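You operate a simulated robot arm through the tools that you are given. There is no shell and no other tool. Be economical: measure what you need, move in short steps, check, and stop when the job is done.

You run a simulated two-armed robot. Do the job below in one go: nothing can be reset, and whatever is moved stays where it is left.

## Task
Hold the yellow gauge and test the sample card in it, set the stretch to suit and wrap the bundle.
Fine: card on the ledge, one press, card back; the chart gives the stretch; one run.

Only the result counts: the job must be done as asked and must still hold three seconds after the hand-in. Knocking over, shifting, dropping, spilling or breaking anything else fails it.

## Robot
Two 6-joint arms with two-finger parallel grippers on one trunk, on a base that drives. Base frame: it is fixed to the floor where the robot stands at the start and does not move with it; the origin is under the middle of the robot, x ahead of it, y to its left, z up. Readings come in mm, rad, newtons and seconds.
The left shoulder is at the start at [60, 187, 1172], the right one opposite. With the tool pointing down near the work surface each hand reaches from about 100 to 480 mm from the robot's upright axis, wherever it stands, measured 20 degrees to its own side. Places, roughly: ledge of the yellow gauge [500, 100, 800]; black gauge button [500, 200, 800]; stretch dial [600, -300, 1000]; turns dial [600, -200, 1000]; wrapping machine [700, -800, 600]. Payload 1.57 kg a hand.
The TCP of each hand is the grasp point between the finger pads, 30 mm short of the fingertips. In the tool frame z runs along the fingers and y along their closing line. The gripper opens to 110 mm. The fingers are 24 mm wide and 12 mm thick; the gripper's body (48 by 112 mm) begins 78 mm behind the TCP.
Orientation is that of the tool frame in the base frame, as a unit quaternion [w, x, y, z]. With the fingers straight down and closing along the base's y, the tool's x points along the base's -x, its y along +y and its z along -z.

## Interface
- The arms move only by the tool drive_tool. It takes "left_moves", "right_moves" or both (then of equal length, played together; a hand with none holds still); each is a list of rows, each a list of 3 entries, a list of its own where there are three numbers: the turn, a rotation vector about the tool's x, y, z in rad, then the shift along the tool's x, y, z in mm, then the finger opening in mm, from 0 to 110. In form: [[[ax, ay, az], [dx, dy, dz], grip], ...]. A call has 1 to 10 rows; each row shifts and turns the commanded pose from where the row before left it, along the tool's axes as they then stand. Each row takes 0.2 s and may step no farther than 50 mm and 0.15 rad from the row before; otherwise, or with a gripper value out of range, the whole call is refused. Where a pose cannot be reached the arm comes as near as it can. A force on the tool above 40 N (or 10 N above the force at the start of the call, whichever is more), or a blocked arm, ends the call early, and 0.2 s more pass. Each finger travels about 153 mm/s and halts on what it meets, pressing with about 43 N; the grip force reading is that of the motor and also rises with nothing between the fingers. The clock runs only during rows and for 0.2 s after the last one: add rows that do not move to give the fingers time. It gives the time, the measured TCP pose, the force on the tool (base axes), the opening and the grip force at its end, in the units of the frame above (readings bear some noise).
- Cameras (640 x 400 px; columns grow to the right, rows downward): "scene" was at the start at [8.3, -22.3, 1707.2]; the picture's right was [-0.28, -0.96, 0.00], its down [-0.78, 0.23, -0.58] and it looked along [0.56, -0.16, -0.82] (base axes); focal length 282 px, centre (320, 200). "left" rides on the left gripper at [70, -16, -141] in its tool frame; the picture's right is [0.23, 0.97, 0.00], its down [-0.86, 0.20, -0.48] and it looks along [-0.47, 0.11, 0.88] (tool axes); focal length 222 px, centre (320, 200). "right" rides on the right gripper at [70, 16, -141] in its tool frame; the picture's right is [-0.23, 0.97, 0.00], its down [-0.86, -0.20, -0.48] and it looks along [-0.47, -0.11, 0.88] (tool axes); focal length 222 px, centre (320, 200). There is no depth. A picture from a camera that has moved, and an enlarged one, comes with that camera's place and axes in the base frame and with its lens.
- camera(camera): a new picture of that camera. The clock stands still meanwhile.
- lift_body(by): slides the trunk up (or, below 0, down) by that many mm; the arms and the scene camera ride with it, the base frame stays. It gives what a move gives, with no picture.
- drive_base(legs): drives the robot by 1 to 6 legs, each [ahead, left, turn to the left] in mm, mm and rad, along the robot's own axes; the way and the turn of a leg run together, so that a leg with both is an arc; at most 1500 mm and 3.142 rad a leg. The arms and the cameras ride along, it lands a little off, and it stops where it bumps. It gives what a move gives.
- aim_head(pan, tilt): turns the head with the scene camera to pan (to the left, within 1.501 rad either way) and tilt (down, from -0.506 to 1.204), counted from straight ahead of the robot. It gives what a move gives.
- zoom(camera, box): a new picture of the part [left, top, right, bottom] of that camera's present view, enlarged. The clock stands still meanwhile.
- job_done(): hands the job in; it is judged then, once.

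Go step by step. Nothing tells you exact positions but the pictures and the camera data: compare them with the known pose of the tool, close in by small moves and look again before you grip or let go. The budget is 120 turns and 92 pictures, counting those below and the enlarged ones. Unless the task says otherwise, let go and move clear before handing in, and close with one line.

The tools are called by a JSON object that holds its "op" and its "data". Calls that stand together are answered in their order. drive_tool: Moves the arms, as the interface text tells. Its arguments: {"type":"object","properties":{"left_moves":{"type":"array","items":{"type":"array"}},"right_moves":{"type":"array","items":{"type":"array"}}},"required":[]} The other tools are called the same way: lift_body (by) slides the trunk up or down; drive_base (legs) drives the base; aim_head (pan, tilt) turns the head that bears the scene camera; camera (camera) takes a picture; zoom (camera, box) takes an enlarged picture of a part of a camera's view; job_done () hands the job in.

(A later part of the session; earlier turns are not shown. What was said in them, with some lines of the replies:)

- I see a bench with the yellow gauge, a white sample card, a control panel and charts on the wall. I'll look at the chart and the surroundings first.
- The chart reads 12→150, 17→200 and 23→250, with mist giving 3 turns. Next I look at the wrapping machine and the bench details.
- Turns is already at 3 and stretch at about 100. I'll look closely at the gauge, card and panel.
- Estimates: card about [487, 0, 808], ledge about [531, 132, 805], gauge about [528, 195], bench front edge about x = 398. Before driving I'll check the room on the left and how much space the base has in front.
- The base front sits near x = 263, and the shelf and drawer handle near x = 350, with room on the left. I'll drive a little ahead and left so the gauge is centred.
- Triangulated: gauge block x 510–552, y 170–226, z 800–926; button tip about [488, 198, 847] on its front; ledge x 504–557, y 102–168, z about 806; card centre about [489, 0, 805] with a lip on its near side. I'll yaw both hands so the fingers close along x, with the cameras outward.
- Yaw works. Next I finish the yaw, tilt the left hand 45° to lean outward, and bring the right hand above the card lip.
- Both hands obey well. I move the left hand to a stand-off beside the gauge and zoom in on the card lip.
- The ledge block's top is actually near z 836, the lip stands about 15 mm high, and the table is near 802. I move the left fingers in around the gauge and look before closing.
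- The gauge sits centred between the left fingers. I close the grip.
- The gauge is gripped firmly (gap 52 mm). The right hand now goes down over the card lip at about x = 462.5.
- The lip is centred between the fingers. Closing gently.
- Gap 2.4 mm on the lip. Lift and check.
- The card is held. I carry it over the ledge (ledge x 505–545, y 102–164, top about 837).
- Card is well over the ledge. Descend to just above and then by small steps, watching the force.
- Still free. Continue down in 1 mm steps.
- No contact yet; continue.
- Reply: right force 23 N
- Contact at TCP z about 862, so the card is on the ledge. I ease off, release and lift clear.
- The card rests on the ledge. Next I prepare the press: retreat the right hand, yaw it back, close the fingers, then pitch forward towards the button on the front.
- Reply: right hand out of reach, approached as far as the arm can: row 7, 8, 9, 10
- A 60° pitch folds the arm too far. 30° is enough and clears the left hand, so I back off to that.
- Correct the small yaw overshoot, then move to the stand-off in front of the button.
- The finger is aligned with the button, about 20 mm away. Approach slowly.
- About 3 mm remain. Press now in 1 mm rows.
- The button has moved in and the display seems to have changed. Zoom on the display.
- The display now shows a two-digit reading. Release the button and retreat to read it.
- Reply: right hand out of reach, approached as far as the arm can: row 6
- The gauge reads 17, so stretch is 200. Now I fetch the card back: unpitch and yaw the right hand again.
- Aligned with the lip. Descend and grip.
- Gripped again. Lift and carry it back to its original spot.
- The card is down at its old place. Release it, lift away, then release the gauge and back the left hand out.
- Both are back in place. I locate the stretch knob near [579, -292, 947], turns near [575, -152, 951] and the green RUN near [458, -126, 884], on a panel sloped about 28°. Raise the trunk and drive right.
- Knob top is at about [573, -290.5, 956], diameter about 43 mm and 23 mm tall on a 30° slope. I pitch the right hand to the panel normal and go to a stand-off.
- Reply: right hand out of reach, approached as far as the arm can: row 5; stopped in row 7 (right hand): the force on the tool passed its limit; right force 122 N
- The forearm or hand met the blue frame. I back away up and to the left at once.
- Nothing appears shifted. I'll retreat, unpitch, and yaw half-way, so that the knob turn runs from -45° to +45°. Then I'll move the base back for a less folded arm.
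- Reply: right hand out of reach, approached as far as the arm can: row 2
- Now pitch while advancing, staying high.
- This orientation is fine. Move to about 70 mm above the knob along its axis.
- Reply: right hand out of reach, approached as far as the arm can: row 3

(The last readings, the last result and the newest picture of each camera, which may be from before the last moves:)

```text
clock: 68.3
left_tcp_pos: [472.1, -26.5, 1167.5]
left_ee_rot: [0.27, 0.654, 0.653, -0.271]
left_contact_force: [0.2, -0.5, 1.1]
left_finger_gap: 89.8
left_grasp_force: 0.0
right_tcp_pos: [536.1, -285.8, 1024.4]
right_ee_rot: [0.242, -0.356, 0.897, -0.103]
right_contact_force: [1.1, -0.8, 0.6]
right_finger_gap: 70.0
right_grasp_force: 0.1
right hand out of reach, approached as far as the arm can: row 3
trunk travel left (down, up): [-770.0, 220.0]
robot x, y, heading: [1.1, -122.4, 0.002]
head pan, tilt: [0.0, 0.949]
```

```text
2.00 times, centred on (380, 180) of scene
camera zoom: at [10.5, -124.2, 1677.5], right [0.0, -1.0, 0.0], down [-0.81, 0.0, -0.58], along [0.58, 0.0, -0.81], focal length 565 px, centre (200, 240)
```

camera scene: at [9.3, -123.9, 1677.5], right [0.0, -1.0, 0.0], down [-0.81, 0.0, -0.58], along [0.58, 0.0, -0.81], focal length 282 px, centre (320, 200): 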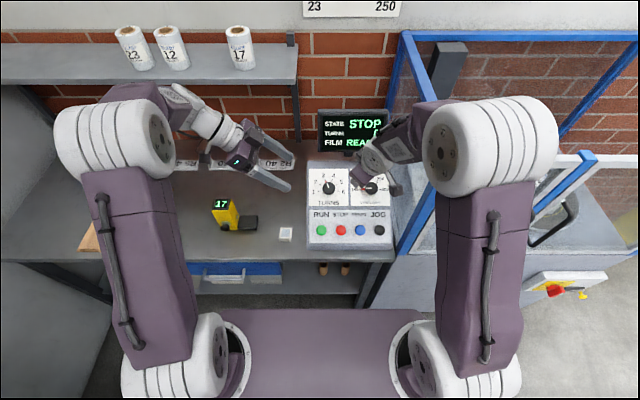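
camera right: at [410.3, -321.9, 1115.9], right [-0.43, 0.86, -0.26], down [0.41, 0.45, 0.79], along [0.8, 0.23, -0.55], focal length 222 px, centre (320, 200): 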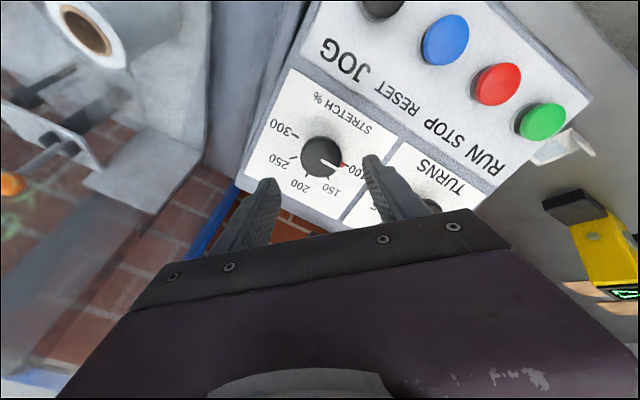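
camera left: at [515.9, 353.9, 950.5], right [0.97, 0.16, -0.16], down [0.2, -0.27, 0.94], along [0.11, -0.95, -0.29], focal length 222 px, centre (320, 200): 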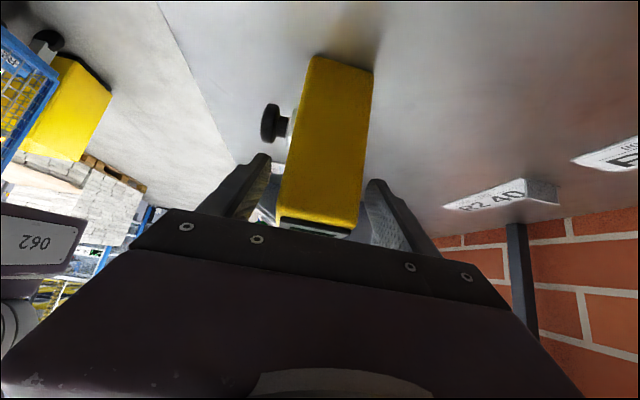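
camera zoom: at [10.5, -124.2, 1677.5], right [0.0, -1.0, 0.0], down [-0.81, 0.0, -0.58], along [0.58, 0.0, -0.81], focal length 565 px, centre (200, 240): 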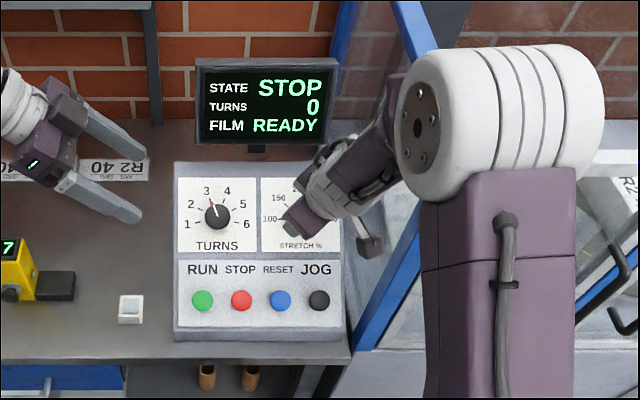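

The arm runs into its limit near the end. I'll retract a bit and use the trunk and the base to bring the shoulder closer.

{"op": "drive_tool", "data": {"right_moves": [[[0, 0, 0], [0, 0, -30], 70], [[0, 0, 0], [0, 0, -30], 70], [[0, 0, 0], [0, 0, 0], 70]]}}

{"op": "lift_body", "data": {"by": -60}}

{"op": "drive_base", "data": {"legs": [[40, 0, 0]]}}

{"op": "camera", "data": {"camera": "right"}}

```text
clock: 69.1
left_tcp_pos: [474.5, -27.7, 1166.2]
left_ee_rot: [0.27, 0.653, 0.654, -0.271]
left_contact_force: [-0.1, -0.1, 0.5]
left_finger_gap: 89.9
left_grasp_force: 0.1
right_tcp_pos: [506.2, -287.3, 1076.2]
right_ee_rot: [0.243, -0.356, 0.897, -0.099]
right_contact_force: [0.3, 0.1, -0.3]
right_finger_gap: 70.0
right_grasp_force: 0.1
trunk travel left (down, up): [-770.0, 220.0]
robot x, y, heading: [2.8, -121.0, -0.001]
head pan, tilt: [0.0, 0.949]
```

```text
clock: 70.1
left_tcp_pos: [472.2, -26.5, 1109.1]
left_ee_rot: [0.27, 0.653, 0.653, -0.272]
left_contact_force: [1.2, -0.2, -0.5]
left_finger_gap: 90.0
left_grasp_force: 0.0
right_tcp_pos: [505.3, -285.9, 1016.5]
right_ee_rot: [0.244, -0.358, 0.896, -0.098]
right_contact_force: [-0.3, 0.3, 0.4]
right_finger_gap: 70.2
right_grasp_force: 0.0
trunk travel left (down, up): [-710.0, 280.0]
robot x, y, heading: [1.5, -119.4, 0.003]
head pan, tilt: [0.0, 0.949]
```

```text
clock: 71.0
left_tcp_pos: [508.8, -27.6, 1109.5]
left_ee_rot: [0.273, 0.654, 0.653, -0.269]
left_contact_force: [0.9, 0.2, 0.1]
left_finger_gap: 90.0
left_grasp_force: 0.0
right_tcp_pos: [542.0, -287.2, 1019.5]
right_ee_rot: [0.245, -0.356, 0.896, -0.101]
right_contact_force: [0.6, -0.1, 0.6]
right_finger_gap: 69.9
right_grasp_force: 0.1
trunk travel left (down, up): [-710.0, 280.0]
robot x, y, heading: [40.4, -124.8, -0.005]
head pan, tilt: [0.0, 0.949]
```

```text
29 pictures are left
camera right: at [416.2, -322.5, 1109.5], right [-0.43, 0.86, -0.26], down [0.41, 0.45, 0.8], along [0.8, 0.24, -0.55], focal length 222 px, centre (320, 200)
```

right: 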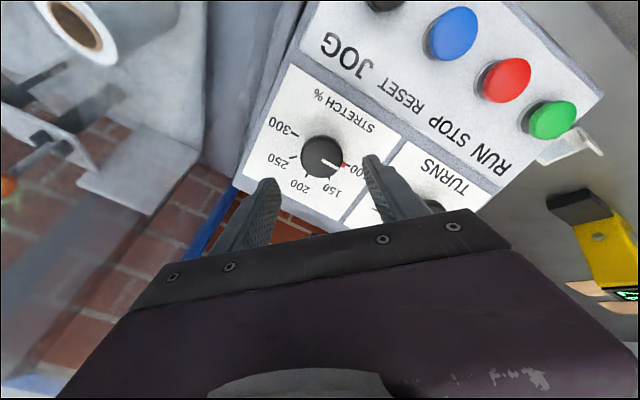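

Picture and triangulation agree: the knob axis is offset about (5.4, 2.2) in the tool frame and 70 mm ahead. Correct and approach 40 mm.

{"op": "drive_tool", "data": {"right_moves": [[[0, 0, 0], [5.4, 2.2, 0], 70], [[0, 0, 0], [0, 0, 20], 70], [[0, 0, 0], [0, 0, 20], 70], [[0, 0, 0], [0, 0, 0], 70]]}}

{"op": "camera", "data": {"camera": "right"}}

```text
clock: 72.0
left_tcp_pos: [510.9, -27.6, 1108.6]
left_ee_rot: [0.272, 0.653, 0.654, -0.27]
left_contact_force: [-0.3, 0.5, 0.2]
left_finger_gap: 89.8
left_grasp_force: 0.1
right_tcp_pos: [556.5, -289.2, 983.7]
right_ee_rot: [0.243, -0.357, 0.896, -0.1]
right_contact_force: [0.2, -0.5, 0.2]
right_finger_gap: 70.1
right_grasp_force: 0.1
right hand out of reach, approached as far as the arm can: row 2
trunk travel left (down, up): [-710.0, 280.0]
robot x, y, heading: [42.1, -120.4, -0.002]
head pan, tilt: [0.0, 0.949]
```

```text
28 pictures are left
camera right: at [432.4, -325.1, 1074.5], right [-0.43, 0.86, -0.26], down [0.41, 0.45, 0.79], along [0.8, 0.24, -0.55], focal length 222 px, centre (320, 200)
```

right: 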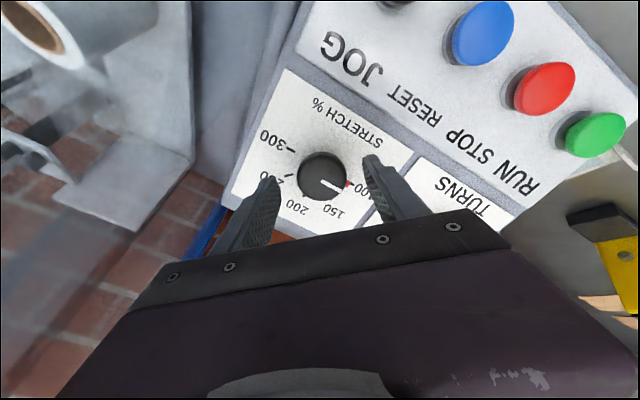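

Well centred. Advance the last 20 mm, watching the force.

{"op": "drive_tool", "data": {"right_moves": [[[0, 0, 0], [0, 0.8, 8], 70], [[0, 0, 0], [0, 0, 6], 70], [[0, 0, 0], [0, 0, 5], 70], [[0, 0, 0], [0, 0, 0], 70]]}}

{"op": "camera", "data": {"camera": "right"}}

```text
clock: 73.0
left_tcp_pos: [513.3, -26.7, 1108.3]
left_ee_rot: [0.271, 0.653, 0.653, -0.271]
left_contact_force: [0.5, 0.4, 0.2]
left_finger_gap: 89.8
left_grasp_force: 0.0
right_tcp_pos: [567.6, -288.9, 966.6]
right_ee_rot: [0.243, -0.357, 0.897, -0.1]
right_contact_force: [0.3, -1.1, -0.2]
right_finger_gap: 70.0
right_grasp_force: 0.1
trunk travel left (down, up): [-710.0, 280.0]
robot x, y, heading: [39.1, -124.0, -0.001]
head pan, tilt: [0.0, 0.949]
```

```text
27 pictures are left
camera right: at [443.1, -324.5, 1057.5], right [-0.43, 0.86, -0.26], down [0.41, 0.45, 0.79], along [0.8, 0.24, -0.55], focal length 222 px, centre (320, 200)
```

right: 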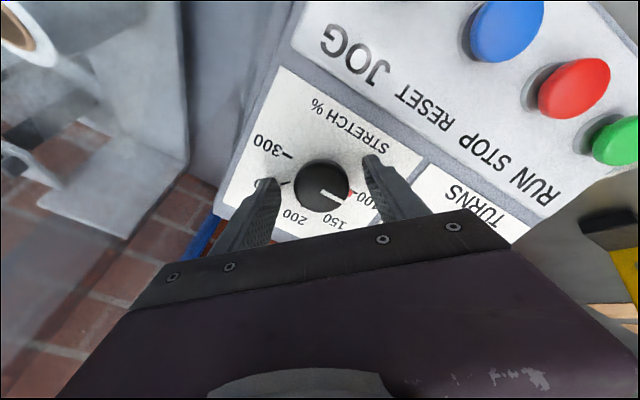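

Centred. Close on the knob.

{"op": "drive_tool", "data": {"right_moves": [[[0, 0, 0], [0, 0, 0], 56], [[0, 0, 0], [0, 0, 0], 48], [[0, 0, 0], [0, 0, 0], 42], [[0, 0, 0], [0, 0, 0], 36], [[0, 0, 0], [0, 0, 0], 34]]}}

{"op": "camera", "data": {"camera": "right"}}

```text
clock: 74.2
left_tcp_pos: [512.7, -26.9, 1108.2]
left_ee_rot: [0.27, 0.654, 0.653, -0.271]
left_contact_force: [0.2, 0.3, -0.2]
left_finger_gap: 90.1
left_grasp_force: 0.1
right_tcp_pos: [566.4, -288.7, 965.4]
right_ee_rot: [0.242, -0.357, 0.896, -0.099]
right_contact_force: [-3.2, 3.5, -4.4]
right_finger_gap: 41.4
right_grasp_force: 45.0
trunk travel left (down, up): [-710.0, 280.0]
robot x, y, heading: [39.3, -122.6, 0.003]
head pan, tilt: [0.0, 0.949]
```

```text
26 pictures are left
camera right: at [442.7, -323.9, 1057.4], right [-0.43, 0.86, -0.26], down [0.41, 0.45, 0.79], along [0.8, 0.24, -0.55], focal length 222 px, centre (320, 200)
```

right: 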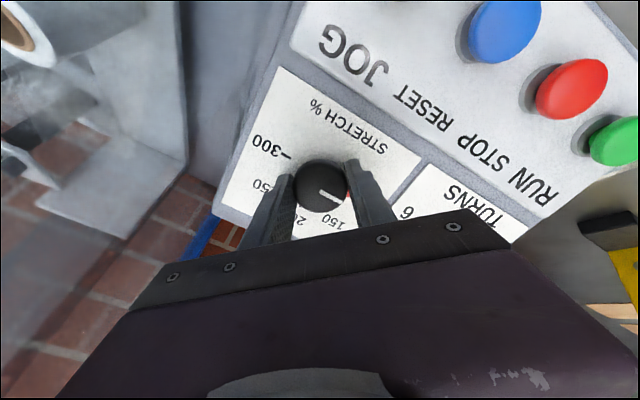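

Gripped at 41 mm. Turn clockwise by 0.75 rad and check.

{"op": "drive_tool", "data": {"right_moves": [[[0, 0, 0.15], [0, 0, 0], 34], [[0, 0, 0.15], [0, 0, 0], 34], [[0, 0, 0.15], [0, 0, 0], 34], [[0, 0, 0.15], [0, 0, 0], 34], [[0, 0, 0.15], [0, 0, 0], 34], [[0, 0, 0], [0, 0, 0], 34]]}}

{"op": "camera", "data": {"camera": "right"}}

```text
clock: 75.5
left_tcp_pos: [512.2, -26.0, 1108.2]
left_ee_rot: [0.271, 0.653, 0.653, -0.27]
left_contact_force: [-0.1, 0.3, 0.2]
left_finger_gap: 89.7
left_grasp_force: 0.0
right_tcp_pos: [567.4, -288.2, 966.0]
right_ee_rot: [0.26, -0.004, 0.965, -0.003]
right_contact_force: [-7.6, 5.5, -11.5]
right_finger_gap: 41.1
right_grasp_force: 45.2
trunk travel left (down, up): [-710.0, 280.0]
robot x, y, heading: [39.2, -122.6, 0.002]
head pan, tilt: [0.0, 0.949]
```

```text
25 pictures are left
camera right: at [435.8, -271.7, 1053.2], right [0.19, 0.98, 0.11], down [0.5, -0.19, 0.85], along [0.85, -0.11, -0.52], focal length 222 px, centre (320, 200)
```

right: 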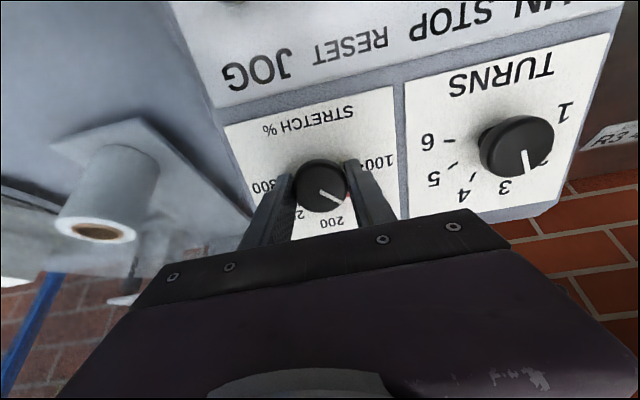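

{"op": "drive_tool", "data": {"right_moves": [[[0, 0, 0.15], [0, 0, 0], 34], [[0, 0, 0.15], [0, 0, 0], 34], [[0, 0, 0.15], [0, 0, 0], 34], [[0, 0, 0.15], [0, 0, 0], 34], [[0, 0, 0.15], [0, 0, 0], 34], [[0, 0, 0.071], [0, 0, 0], 34], [[0, 0, 0], [0, 0, 0], 34]]}}

{"op": "zoom", "data": {"camera": "right", "box": [220, 60, 460, 260]}}

```text
clock: 77.0
left_tcp_pos: [512.9, -28.1, 1108.8]
left_ee_rot: [0.272, 0.653, 0.654, -0.27]
left_contact_force: [-0.1, 0.0, 0.4]
left_finger_gap: 89.8
left_grasp_force: 0.0
right_tcp_pos: [567.0, -288.4, 967.9]
right_ee_rot: [0.234, 0.382, 0.889, 0.097]
right_contact_force: [-0.9, -1.2, -6.0]
right_finger_gap: 41.1
right_grasp_force: 45.1
right hand out of reach, approached as far as the arm can: row 5
trunk travel left (down, up): [-710.0, 280.0]
robot x, y, heading: [40.3, -124.2, 0.003]
head pan, tilt: [0.0, 0.949]
stopped in row 7 (right hand): the force on the tool passed its limit (the readings are from after the stop); the commanded pose is now the measured one
```

```text
2.00 times, centred on (340, 160) of right
camera zoom: at [467.2, -225.2, 1072.0], right [0.75, 0.51, 0.42], down [0.15, -0.75, 0.64], along [0.64, -0.42, -0.64], focal length 444 px, centre (280, 280)
```

zoom: 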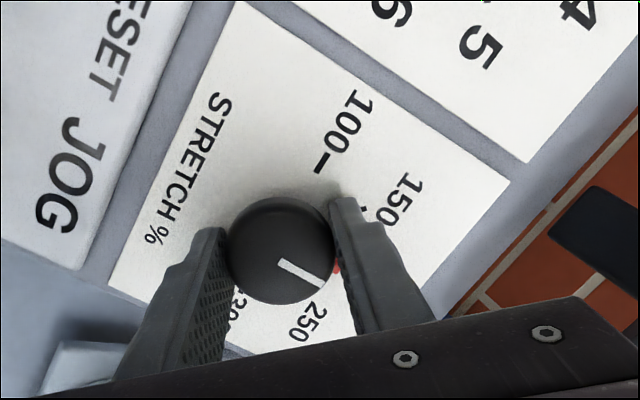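

About 90° has been turned in total. Open, retreat and inspect the dial.

{"op": "drive_tool", "data": {"right_moves": [[[0, 0, 0], [0, 0, 0], 46], [[0, 0, 0], [0, 0, 0], 56], [[0, 0, 0], [0, 0, 0], 70], [[0, 0, 0], [0, 0, -10], 70], [[0, 0, 0], [0, 0, -20], 70], [[0, 0, 0], [0, 0, -30], 70], [[0, 0, 0], [0, 0, -30], 70]]}}

{"op": "zoom", "data": {"camera": "right", "box": [200, 20, 480, 220]}}

```text
clock: 78.6
left_tcp_pos: [511.6, -26.9, 1108.5]
left_ee_rot: [0.271, 0.653, 0.653, -0.271]
left_contact_force: [0.1, 0.7, 0.2]
left_finger_gap: 90.1
left_grasp_force: 0.1
right_tcp_pos: [522.1, -287.1, 1045.2]
right_ee_rot: [0.235, 0.381, 0.889, 0.097]
right_contact_force: [0.5, 0.3, -0.3]
right_finger_gap: 70.1
right_grasp_force: 0.0
trunk travel left (down, up): [-710.0, 280.0]
robot x, y, heading: [38.3, -119.8, 0.004]
head pan, tilt: [0.0, 0.949]
```

```text
2.00 times, centred on (340, 120) of right
camera zoom: at [421.0, -223.9, 1150.6], right [0.75, 0.51, 0.42], down [0.15, -0.75, 0.64], along [0.64, -0.42, -0.64], focal length 444 px, centre (280, 360)
```

zoom: 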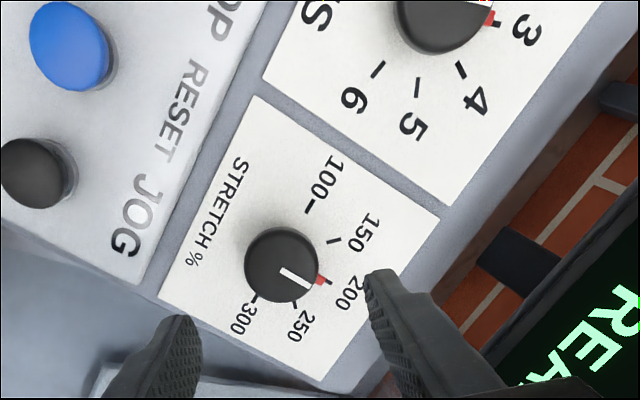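

Stretch shows 200 and turns stays at 3. Before pressing RUN I check the machine.

{"op": "aim_head", "data": {"pan": -0.8, "tilt": 0.75}}

{"op": "camera", "data": {"camera": "scene"}}

```text
clock: 79.8
left_tcp_pos: [512.6, -28.5, 1107.4]
left_ee_rot: [0.271, 0.653, 0.653, -0.271]
left_contact_force: [0.6, 0.0, -0.3]
left_finger_gap: 89.8
left_grasp_force: 0.0
right_tcp_pos: [522.3, -286.5, 1045.7]
right_ee_rot: [0.235, 0.383, 0.888, 0.096]
right_contact_force: [0.2, 0.3, -0.2]
right_finger_gap: 69.8
right_grasp_force: 0.0
trunk travel left (down, up): [-710.0, 280.0]
robot x, y, heading: [35.6, -121.9, -0.002]
head pan, tilt: [-0.799, 0.75]
```

```text
22 pictures are left
camera scene: at [35.0, -183.6, 1633.0], right [-0.72, -0.7, 0.0], down [-0.48, 0.49, -0.73], along [0.51, -0.52, -0.68], focal length 282 px, centre (320, 200)
```

scene: 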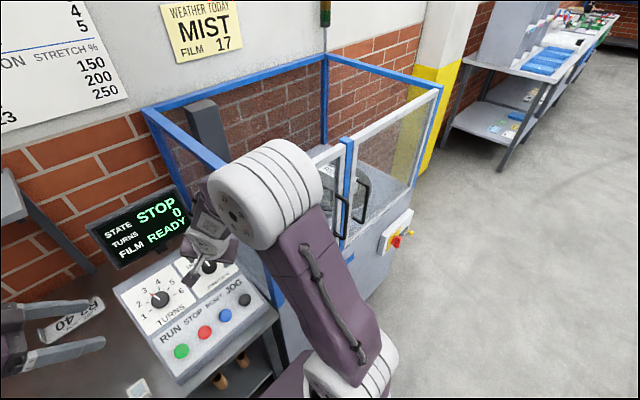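

{"op": "zoom", "data": {"camera": "scene", "box": [290, 60, 470, 270]}}

```text
1.90 times, centred on (380, 165) of scene
camera zoom: at [35.0, -183.6, 1633.0], right [-0.72, -0.7, 0.0], down [-0.48, 0.49, -0.73], along [0.51, -0.52, -0.68], focal length 538 px, centre (206, 267)
```

zoom: 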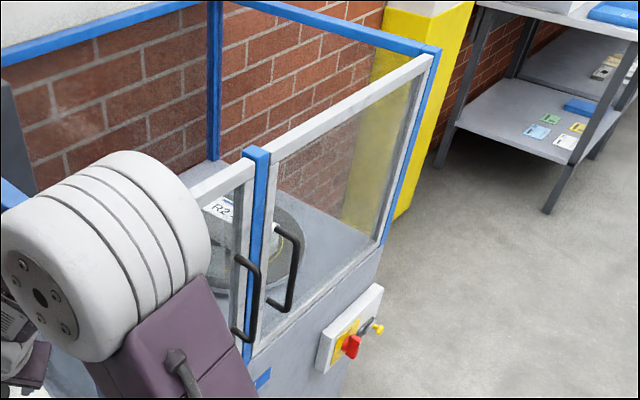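

The doors look closed, with a labelled bundle on the turntable. Next: yaw the right hand back, close the fingers and go to a stand-off over the green RUN button near [457, -126, 887], with the left hand pulled away.

{"op": "drive_tool", "data": {"left_moves": [[[0, 0, 0], [0, 0, -25], 90], [[0, 0, 0], [0, 0, -25], 90], [[0, 0, 0], [0, 0, -30], 90], [[0, 0, 0], [0, 0, 0], 90], [[0, 0, 0], [0, 0, 0], 90], [[0, 0, 0], [0, 0, 0], 90]], "right_moves": [[[0, 0, -0.15], [0, 0, 0], 50], [[0, 0, -0.15], [0, 0, 0], 30], [[0, 0, -0.15], [0, 0, 0], 10], [[0, 0, -0.15], [0, 0, 0], 0], [[0, 0, -0.15], [0, 0, 0], 0], [[0, 0, -0.06], [0, 0, 0], 0]]}}

{"op": "drive_tool", "data": {"right_moves": [[[0, 0, 0], [27.1, 32, 6.6], 0], [[0, 0, 0], [27.1, 32, 6.6], 0], [[0, 0, 0], [27.1, 32, 6.6], 0], [[0, 0, 0], [27.1, 32, 6.6], 0], [[0, 0, 0], [27.1, 32, 6.6], 0], [[0, 0, 0], [0, 0, 0], 0]]}}

{"op": "camera", "data": {"camera": "right"}}

```text
clock: 81.2
left_tcp_pos: [511.2, 28.9, 1165.7]
left_ee_rot: [0.271, 0.653, 0.653, -0.271]
left_contact_force: [0.0, 0.2, -0.6]
left_finger_gap: 90.0
left_grasp_force: 0.0
right_tcp_pos: [523.0, -287.5, 1045.7]
right_ee_rot: [0.254, 0.0, 0.967, -0.003]
right_contact_force: [0.2, -0.4, 0.0]
right_finger_gap: 0.0
right_grasp_force: 21.2
trunk travel left (down, up): [-710.0, 280.0]
robot x, y, heading: [36.2, -118.3, -0.002]
head pan, tilt: [-0.799, 0.75]
```

```text
clock: 82.6
left_tcp_pos: [512.5, 27.8, 1164.4]
left_ee_rot: [0.27, 0.654, 0.653, -0.27]
left_contact_force: [-0.4, 0.6, -0.1]
left_finger_gap: 89.9
left_grasp_force: 0.0
right_tcp_pos: [421.8, -127.3, 950.3]
right_ee_rot: [0.254, 0.002, 0.967, -0.003]
right_contact_force: [0.3, 0.4, -0.4]
right_finger_gap: 0.3
right_grasp_force: 21.4
trunk travel left (down, up): [-710.0, 280.0]
robot x, y, heading: [38.8, -122.2, -0.003]
head pan, tilt: [-0.799, 0.75]
```

```text
20 pictures are left
camera right: at [291.7, -109.6, 1038.3], right [0.2, 0.97, 0.11], down [0.51, -0.2, 0.84], along [0.84, -0.12, -0.54], focal length 222 px, centre (320, 200)
```

right: 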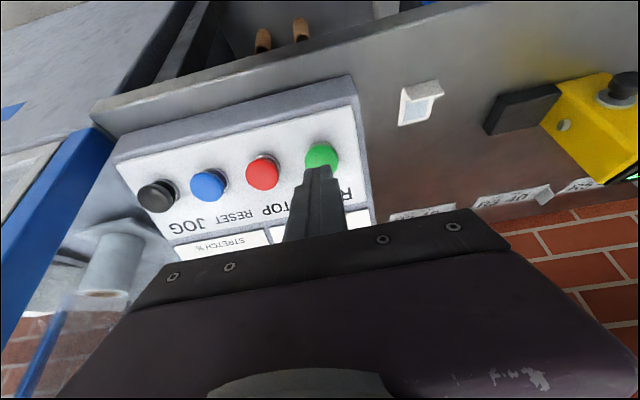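

Aligned. Advance to just above the button.

{"op": "drive_tool", "data": {"right_moves": [[[0, 0, 0], [1, 1.5, 15], 0], [[0, 0, 0], [0, 0, 12], 0], [[0, 0, 0], [0, 0, 8], 0], [[0, 0, 0], [0, 0, 0], 0]]}}

{"op": "aim_head", "data": {"pan": -0.15, "tilt": 0.85}}

{"op": "camera", "data": {"camera": "scene"}}

{"op": "zoom", "data": {"camera": "right", "box": [240, 100, 400, 220]}}

```text
clock: 83.6
left_tcp_pos: [512.8, 29.4, 1164.9]
left_ee_rot: [0.27, 0.654, 0.653, -0.27]
left_contact_force: [-0.1, 0.6, 0.1]
left_finger_gap: 89.9
left_grasp_force: 0.2
right_tcp_pos: [437.6, -124.7, 918.7]
right_ee_rot: [0.254, 0.002, 0.967, -0.003]
right_contact_force: [-0.4, 0.2, 0.0]
right_finger_gap: 0.0
right_grasp_force: 21.2
trunk travel left (down, up): [-710.0, 280.0]
robot x, y, heading: [37.1, -119.2, -0.002]
head pan, tilt: [-0.799, 0.75]
```

```text
clock: 84.6
left_tcp_pos: [512.7, 28.7, 1166.2]
left_ee_rot: [0.27, 0.653, 0.654, -0.27]
left_contact_force: [0.1, -0.3, 0.1]
left_finger_gap: 90.3
left_grasp_force: 0.1
right_tcp_pos: [440.0, -126.5, 918.7]
right_ee_rot: [0.253, 0.002, 0.967, -0.004]
right_contact_force: [-0.2, -0.2, 0.1]
right_finger_gap: 0.4
right_grasp_force: 21.4
trunk travel left (down, up): [-710.0, 280.0]
robot x, y, heading: [39.7, -123.5, 0.003]
head pan, tilt: [-0.15, 0.85]
```

```text
19 pictures are left
camera scene: at [54.5, -136.0, 1625.0], right [-0.15, -0.99, 0.0], down [-0.74, 0.11, -0.66], along [0.65, -0.1, -0.75], focal length 282 px, centre (320, 200)
```

scene: 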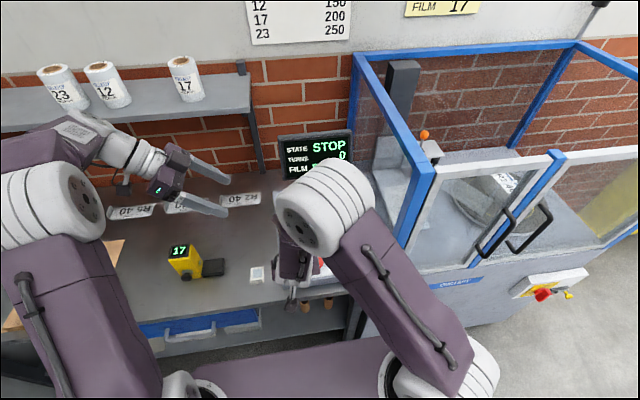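

```text
3.33 times, centred on (320, 160) of right
camera zoom: at [308.5, -108.5, 1007.4], right [0.2, 0.97, 0.11], down [0.51, -0.2, 0.84], along [0.84, -0.12, -0.54], focal length 740 px, centre (320, 333)
```

zoom: 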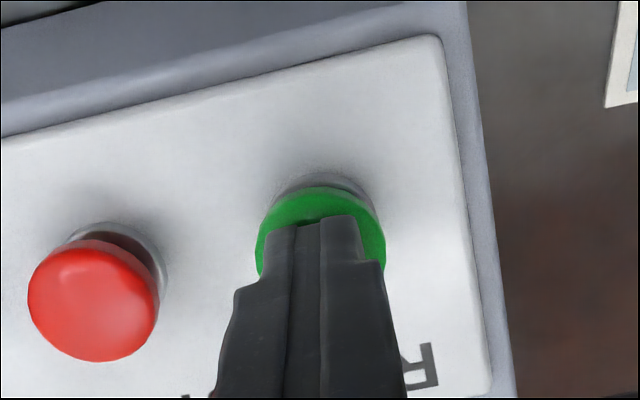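

A good view of the machine interior now; check it before running.

{"op": "zoom", "data": {"camera": "scene", "box": [380, 100, 620, 300]}}

```text
2.00 times, centred on (500, 200) of scene
camera zoom: at [54.5, -136.0, 1625.0], right [-0.15, -0.99, 0.0], down [-0.74, 0.11, -0.66], along [0.65, -0.1, -0.75], focal length 565 px, centre (-40, 200)
```

zoom: 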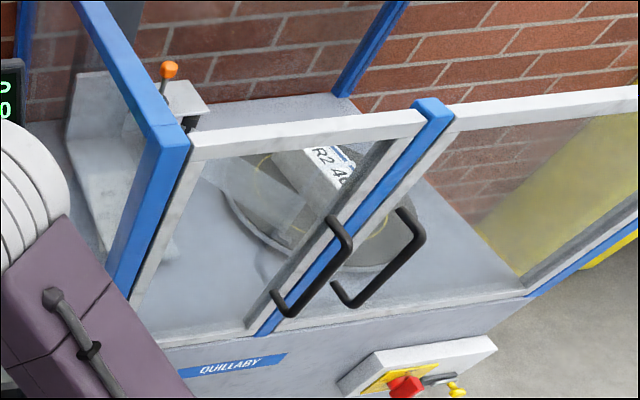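

The bundle is on the turntable and the doors are shut. Press RUN.

{"op": "drive_tool", "data": {"right_moves": [[[0, 0, 0], [0, 0, 2], 0], [[0, 0, 0], [0, 0, 2], 0], [[0, 0, 0], [0, 0, 1], 0], [[0, 0, 0], [0, 0, 1], 0], [[0, 0, 0], [0, 0, 1], 0], [[0, 0, 0], [0, 0, 1], 0]]}}

{"op": "camera", "data": {"camera": "scene"}}

```text
clock: 86.0
left_tcp_pos: [510.4, 29.7, 1166.4]
left_ee_rot: [0.271, 0.653, 0.653, -0.27]
left_contact_force: [0.0, -0.1, 0.6]
left_finger_gap: 89.9
left_grasp_force: 0.0
right_tcp_pos: [441.6, -125.5, 912.7]
right_ee_rot: [0.257, 0.001, 0.966, -0.003]
right_contact_force: [-5.1, -1.2, 22.1]
right_finger_gap: 0.0
right_grasp_force: 21.6
trunk travel left (down, up): [-710.0, 280.0]
robot x, y, heading: [41.5, -123.8, -0.001]
head pan, tilt: [-0.15, 0.85]
```

```text
16 pictures are left
camera scene: at [50.6, -136.2, 1625.3], right [-0.15, -0.99, 0.0], down [-0.74, 0.11, -0.66], along [0.65, -0.1, -0.75], focal length 282 px, centre (320, 200)
```

scene: 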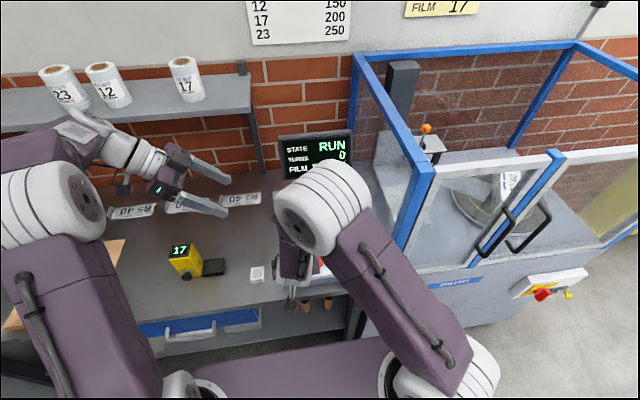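

STATE shows RUN. I release the button and retreat, then wait for the run to finish.

{"op": "drive_tool", "data": {"right_moves": [[[0, 0, 0], [0, 0, -6], 0], [[0, 0, 0], [0, 0, -20], 0], [[0, 0, 0], [0, 0, -30], 0], [[0, 0, 0], [-20, -20, -20], 0], [[0, 0, 0], [-25, -25, 0], 0], [[0, 0, 0], [0, 0, 0], 0], [[0, 0, 0], [0, 0, 0], 0], [[0, 0, 0], [0, 0, 0], 0], [[0, 0, 0], [0, 0, 0], 0], [[0, 0, 0], [0, 0, 0], 0]]}}

{"op": "camera", "data": {"camera": "scene"}}

```text
clock: 88.2
left_tcp_pos: [512.2, 28.5, 1164.6]
left_ee_rot: [0.27, 0.653, 0.654, -0.27]
left_contact_force: [-0.6, -0.1, 0.8]
left_finger_gap: 89.9
left_grasp_force: 0.0
right_tcp_pos: [444.0, -170.5, 1000.4]
right_ee_rot: [0.255, 0.002, 0.967, -0.004]
right_contact_force: [-0.2, 0.8, -0.9]
right_finger_gap: 0.0
right_grasp_force: 21.4
trunk travel left (down, up): [-710.0, 280.0]
robot x, y, heading: [42.1, -119.1, -0.003]
head pan, tilt: [-0.15, 0.85]
```

```text
15 pictures are left
camera scene: at [54.7, -136.2, 1625.0], right [-0.15, -0.99, 0.0], down [-0.74, 0.11, -0.66], along [0.65, -0.1, -0.75], focal length 282 px, centre (320, 200)
```

scene: 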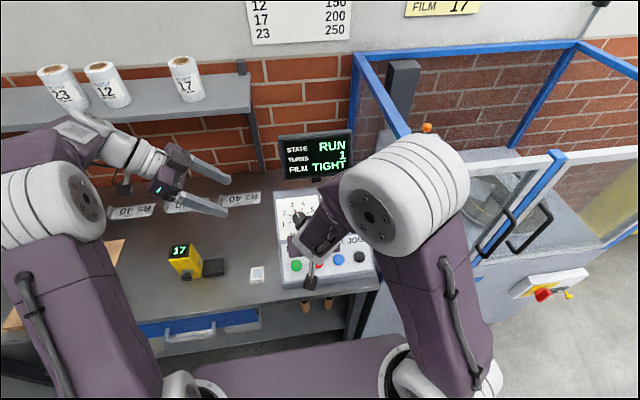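

Turn 1 is done and the film shows TIGHT. Keep waiting.

{"op": "drive_tool", "data": {"right_moves": [[[0, 0, 0], [0, 0, 0], 0], [[0, 0, 0], [0, 0, 0], 0], [[0, 0, 0], [0, 0, 0], 0], [[0, 0, 0], [0, 0, 0], 0], [[0, 0, 0], [0, 0, 0], 0], [[0, 0, 0], [0, 0, 0], 0], [[0, 0, 0], [0, 0, 0], 0], [[0, 0, 0], [0, 0, 0], 0], [[0, 0, 0], [0, 0, 0], 0], [[0, 0, 0], [0, 0, 0], 0]]}}

{"op": "drive_tool", "data": {"right_moves": [[[0, 0, 0], [0, 0, 0], 0], [[0, 0, 0], [0, 0, 0], 0], [[0, 0, 0], [0, 0, 0], 0], [[0, 0, 0], [0, 0, 0], 0], [[0, 0, 0], [0, 0, 0], 0], [[0, 0, 0], [0, 0, 0], 0], [[0, 0, 0], [0, 0, 0], 0], [[0, 0, 0], [0, 0, 0], 0], [[0, 0, 0], [0, 0, 0], 0], [[0, 0, 0], [0, 0, 0], 0]]}}

{"op": "drive_tool", "data": {"right_moves": [[[0, 0, 0], [0, 0, 0], 0], [[0, 0, 0], [0, 0, 0], 0], [[0, 0, 0], [0, 0, 0], 0], [[0, 0, 0], [0, 0, 0], 0], [[0, 0, 0], [0, 0, 0], 0], [[0, 0, 0], [0, 0, 0], 0], [[0, 0, 0], [0, 0, 0], 0], [[0, 0, 0], [0, 0, 0], 0], [[0, 0, 0], [0, 0, 0], 0], [[0, 0, 0], [0, 0, 0], 0]]}}

{"op": "camera", "data": {"camera": "scene"}}

```text
clock: 90.4
left_tcp_pos: [511.3, 29.1, 1165.5]
left_ee_rot: [0.27, 0.654, 0.653, -0.271]
left_contact_force: [0.1, -0.1, -0.4]
left_finger_gap: 90.0
left_grasp_force: 0.1
right_tcp_pos: [444.3, -169.9, 999.3]
right_ee_rot: [0.254, 0.002, 0.967, -0.004]
right_contact_force: [0.3, 0.1, 0.4]
right_finger_gap: 0.3
right_grasp_force: 21.3
trunk travel left (down, up): [-710.0, 280.0]
robot x, y, heading: [35.5, -123.1, -0.003]
head pan, tilt: [-0.15, 0.85]
```

```text
clock: 92.6
left_tcp_pos: [513.3, 28.4, 1165.6]
left_ee_rot: [0.27, 0.654, 0.653, -0.27]
left_contact_force: [-0.5, 0.3, -0.1]
left_finger_gap: 90.3
left_grasp_force: 0.0
right_tcp_pos: [444.9, -170.1, 998.8]
right_ee_rot: [0.254, 0.002, 0.967, -0.004]
right_contact_force: [0.6, -0.1, -0.1]
right_finger_gap: 0.0
right_grasp_force: 20.8
trunk travel left (down, up): [-710.0, 280.0]
robot x, y, heading: [37.3, -124.5, 0.001]
head pan, tilt: [-0.15, 0.85]
```

```text
clock: 94.8
left_tcp_pos: [512.2, 29.1, 1166.1]
left_ee_rot: [0.27, 0.653, 0.653, -0.271]
left_contact_force: [-0.2, 0.4, 0.7]
left_finger_gap: 90.3
left_grasp_force: 0.0
right_tcp_pos: [445.1, -170.6, 998.3]
right_ee_rot: [0.253, 0.002, 0.968, -0.003]
right_contact_force: [0.8, 0.0, 0.6]
right_finger_gap: 0.1
right_grasp_force: 21.1
trunk travel left (down, up): [-710.0, 280.0]
robot x, y, heading: [38.4, -122.5, -0.003]
head pan, tilt: [-0.15, 0.85]
```

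```text
14 pictures are left
camera scene: at [54.7, -135.9, 1625.0], right [-0.15, -0.99, 0.0], down [-0.74, 0.11, -0.66], along [0.65, -0.1, -0.75], focal length 282 px, centre (320, 200)
```

scene: 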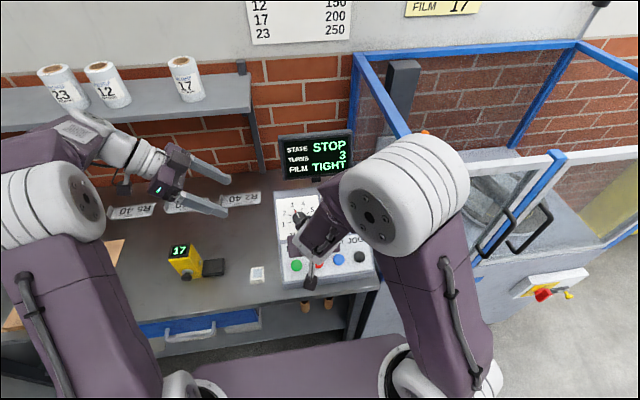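

The machine has stopped by itself at 3 turns with the film TIGHT. The card and gauge are back in place and both hands are clear, so I hand in.

{"op": "job_done", "data": {}}

```text
The job is handed in.
```

The job is done and handed in: the held gauge read 17 on one press, I put the card back, set the stretch to 200, and one run wrapped the bundle (STOP, 3 turns, film TIGHT); on the way to the dial the right arm bumped the blue frame once, and the pictures showed nothing shifted.
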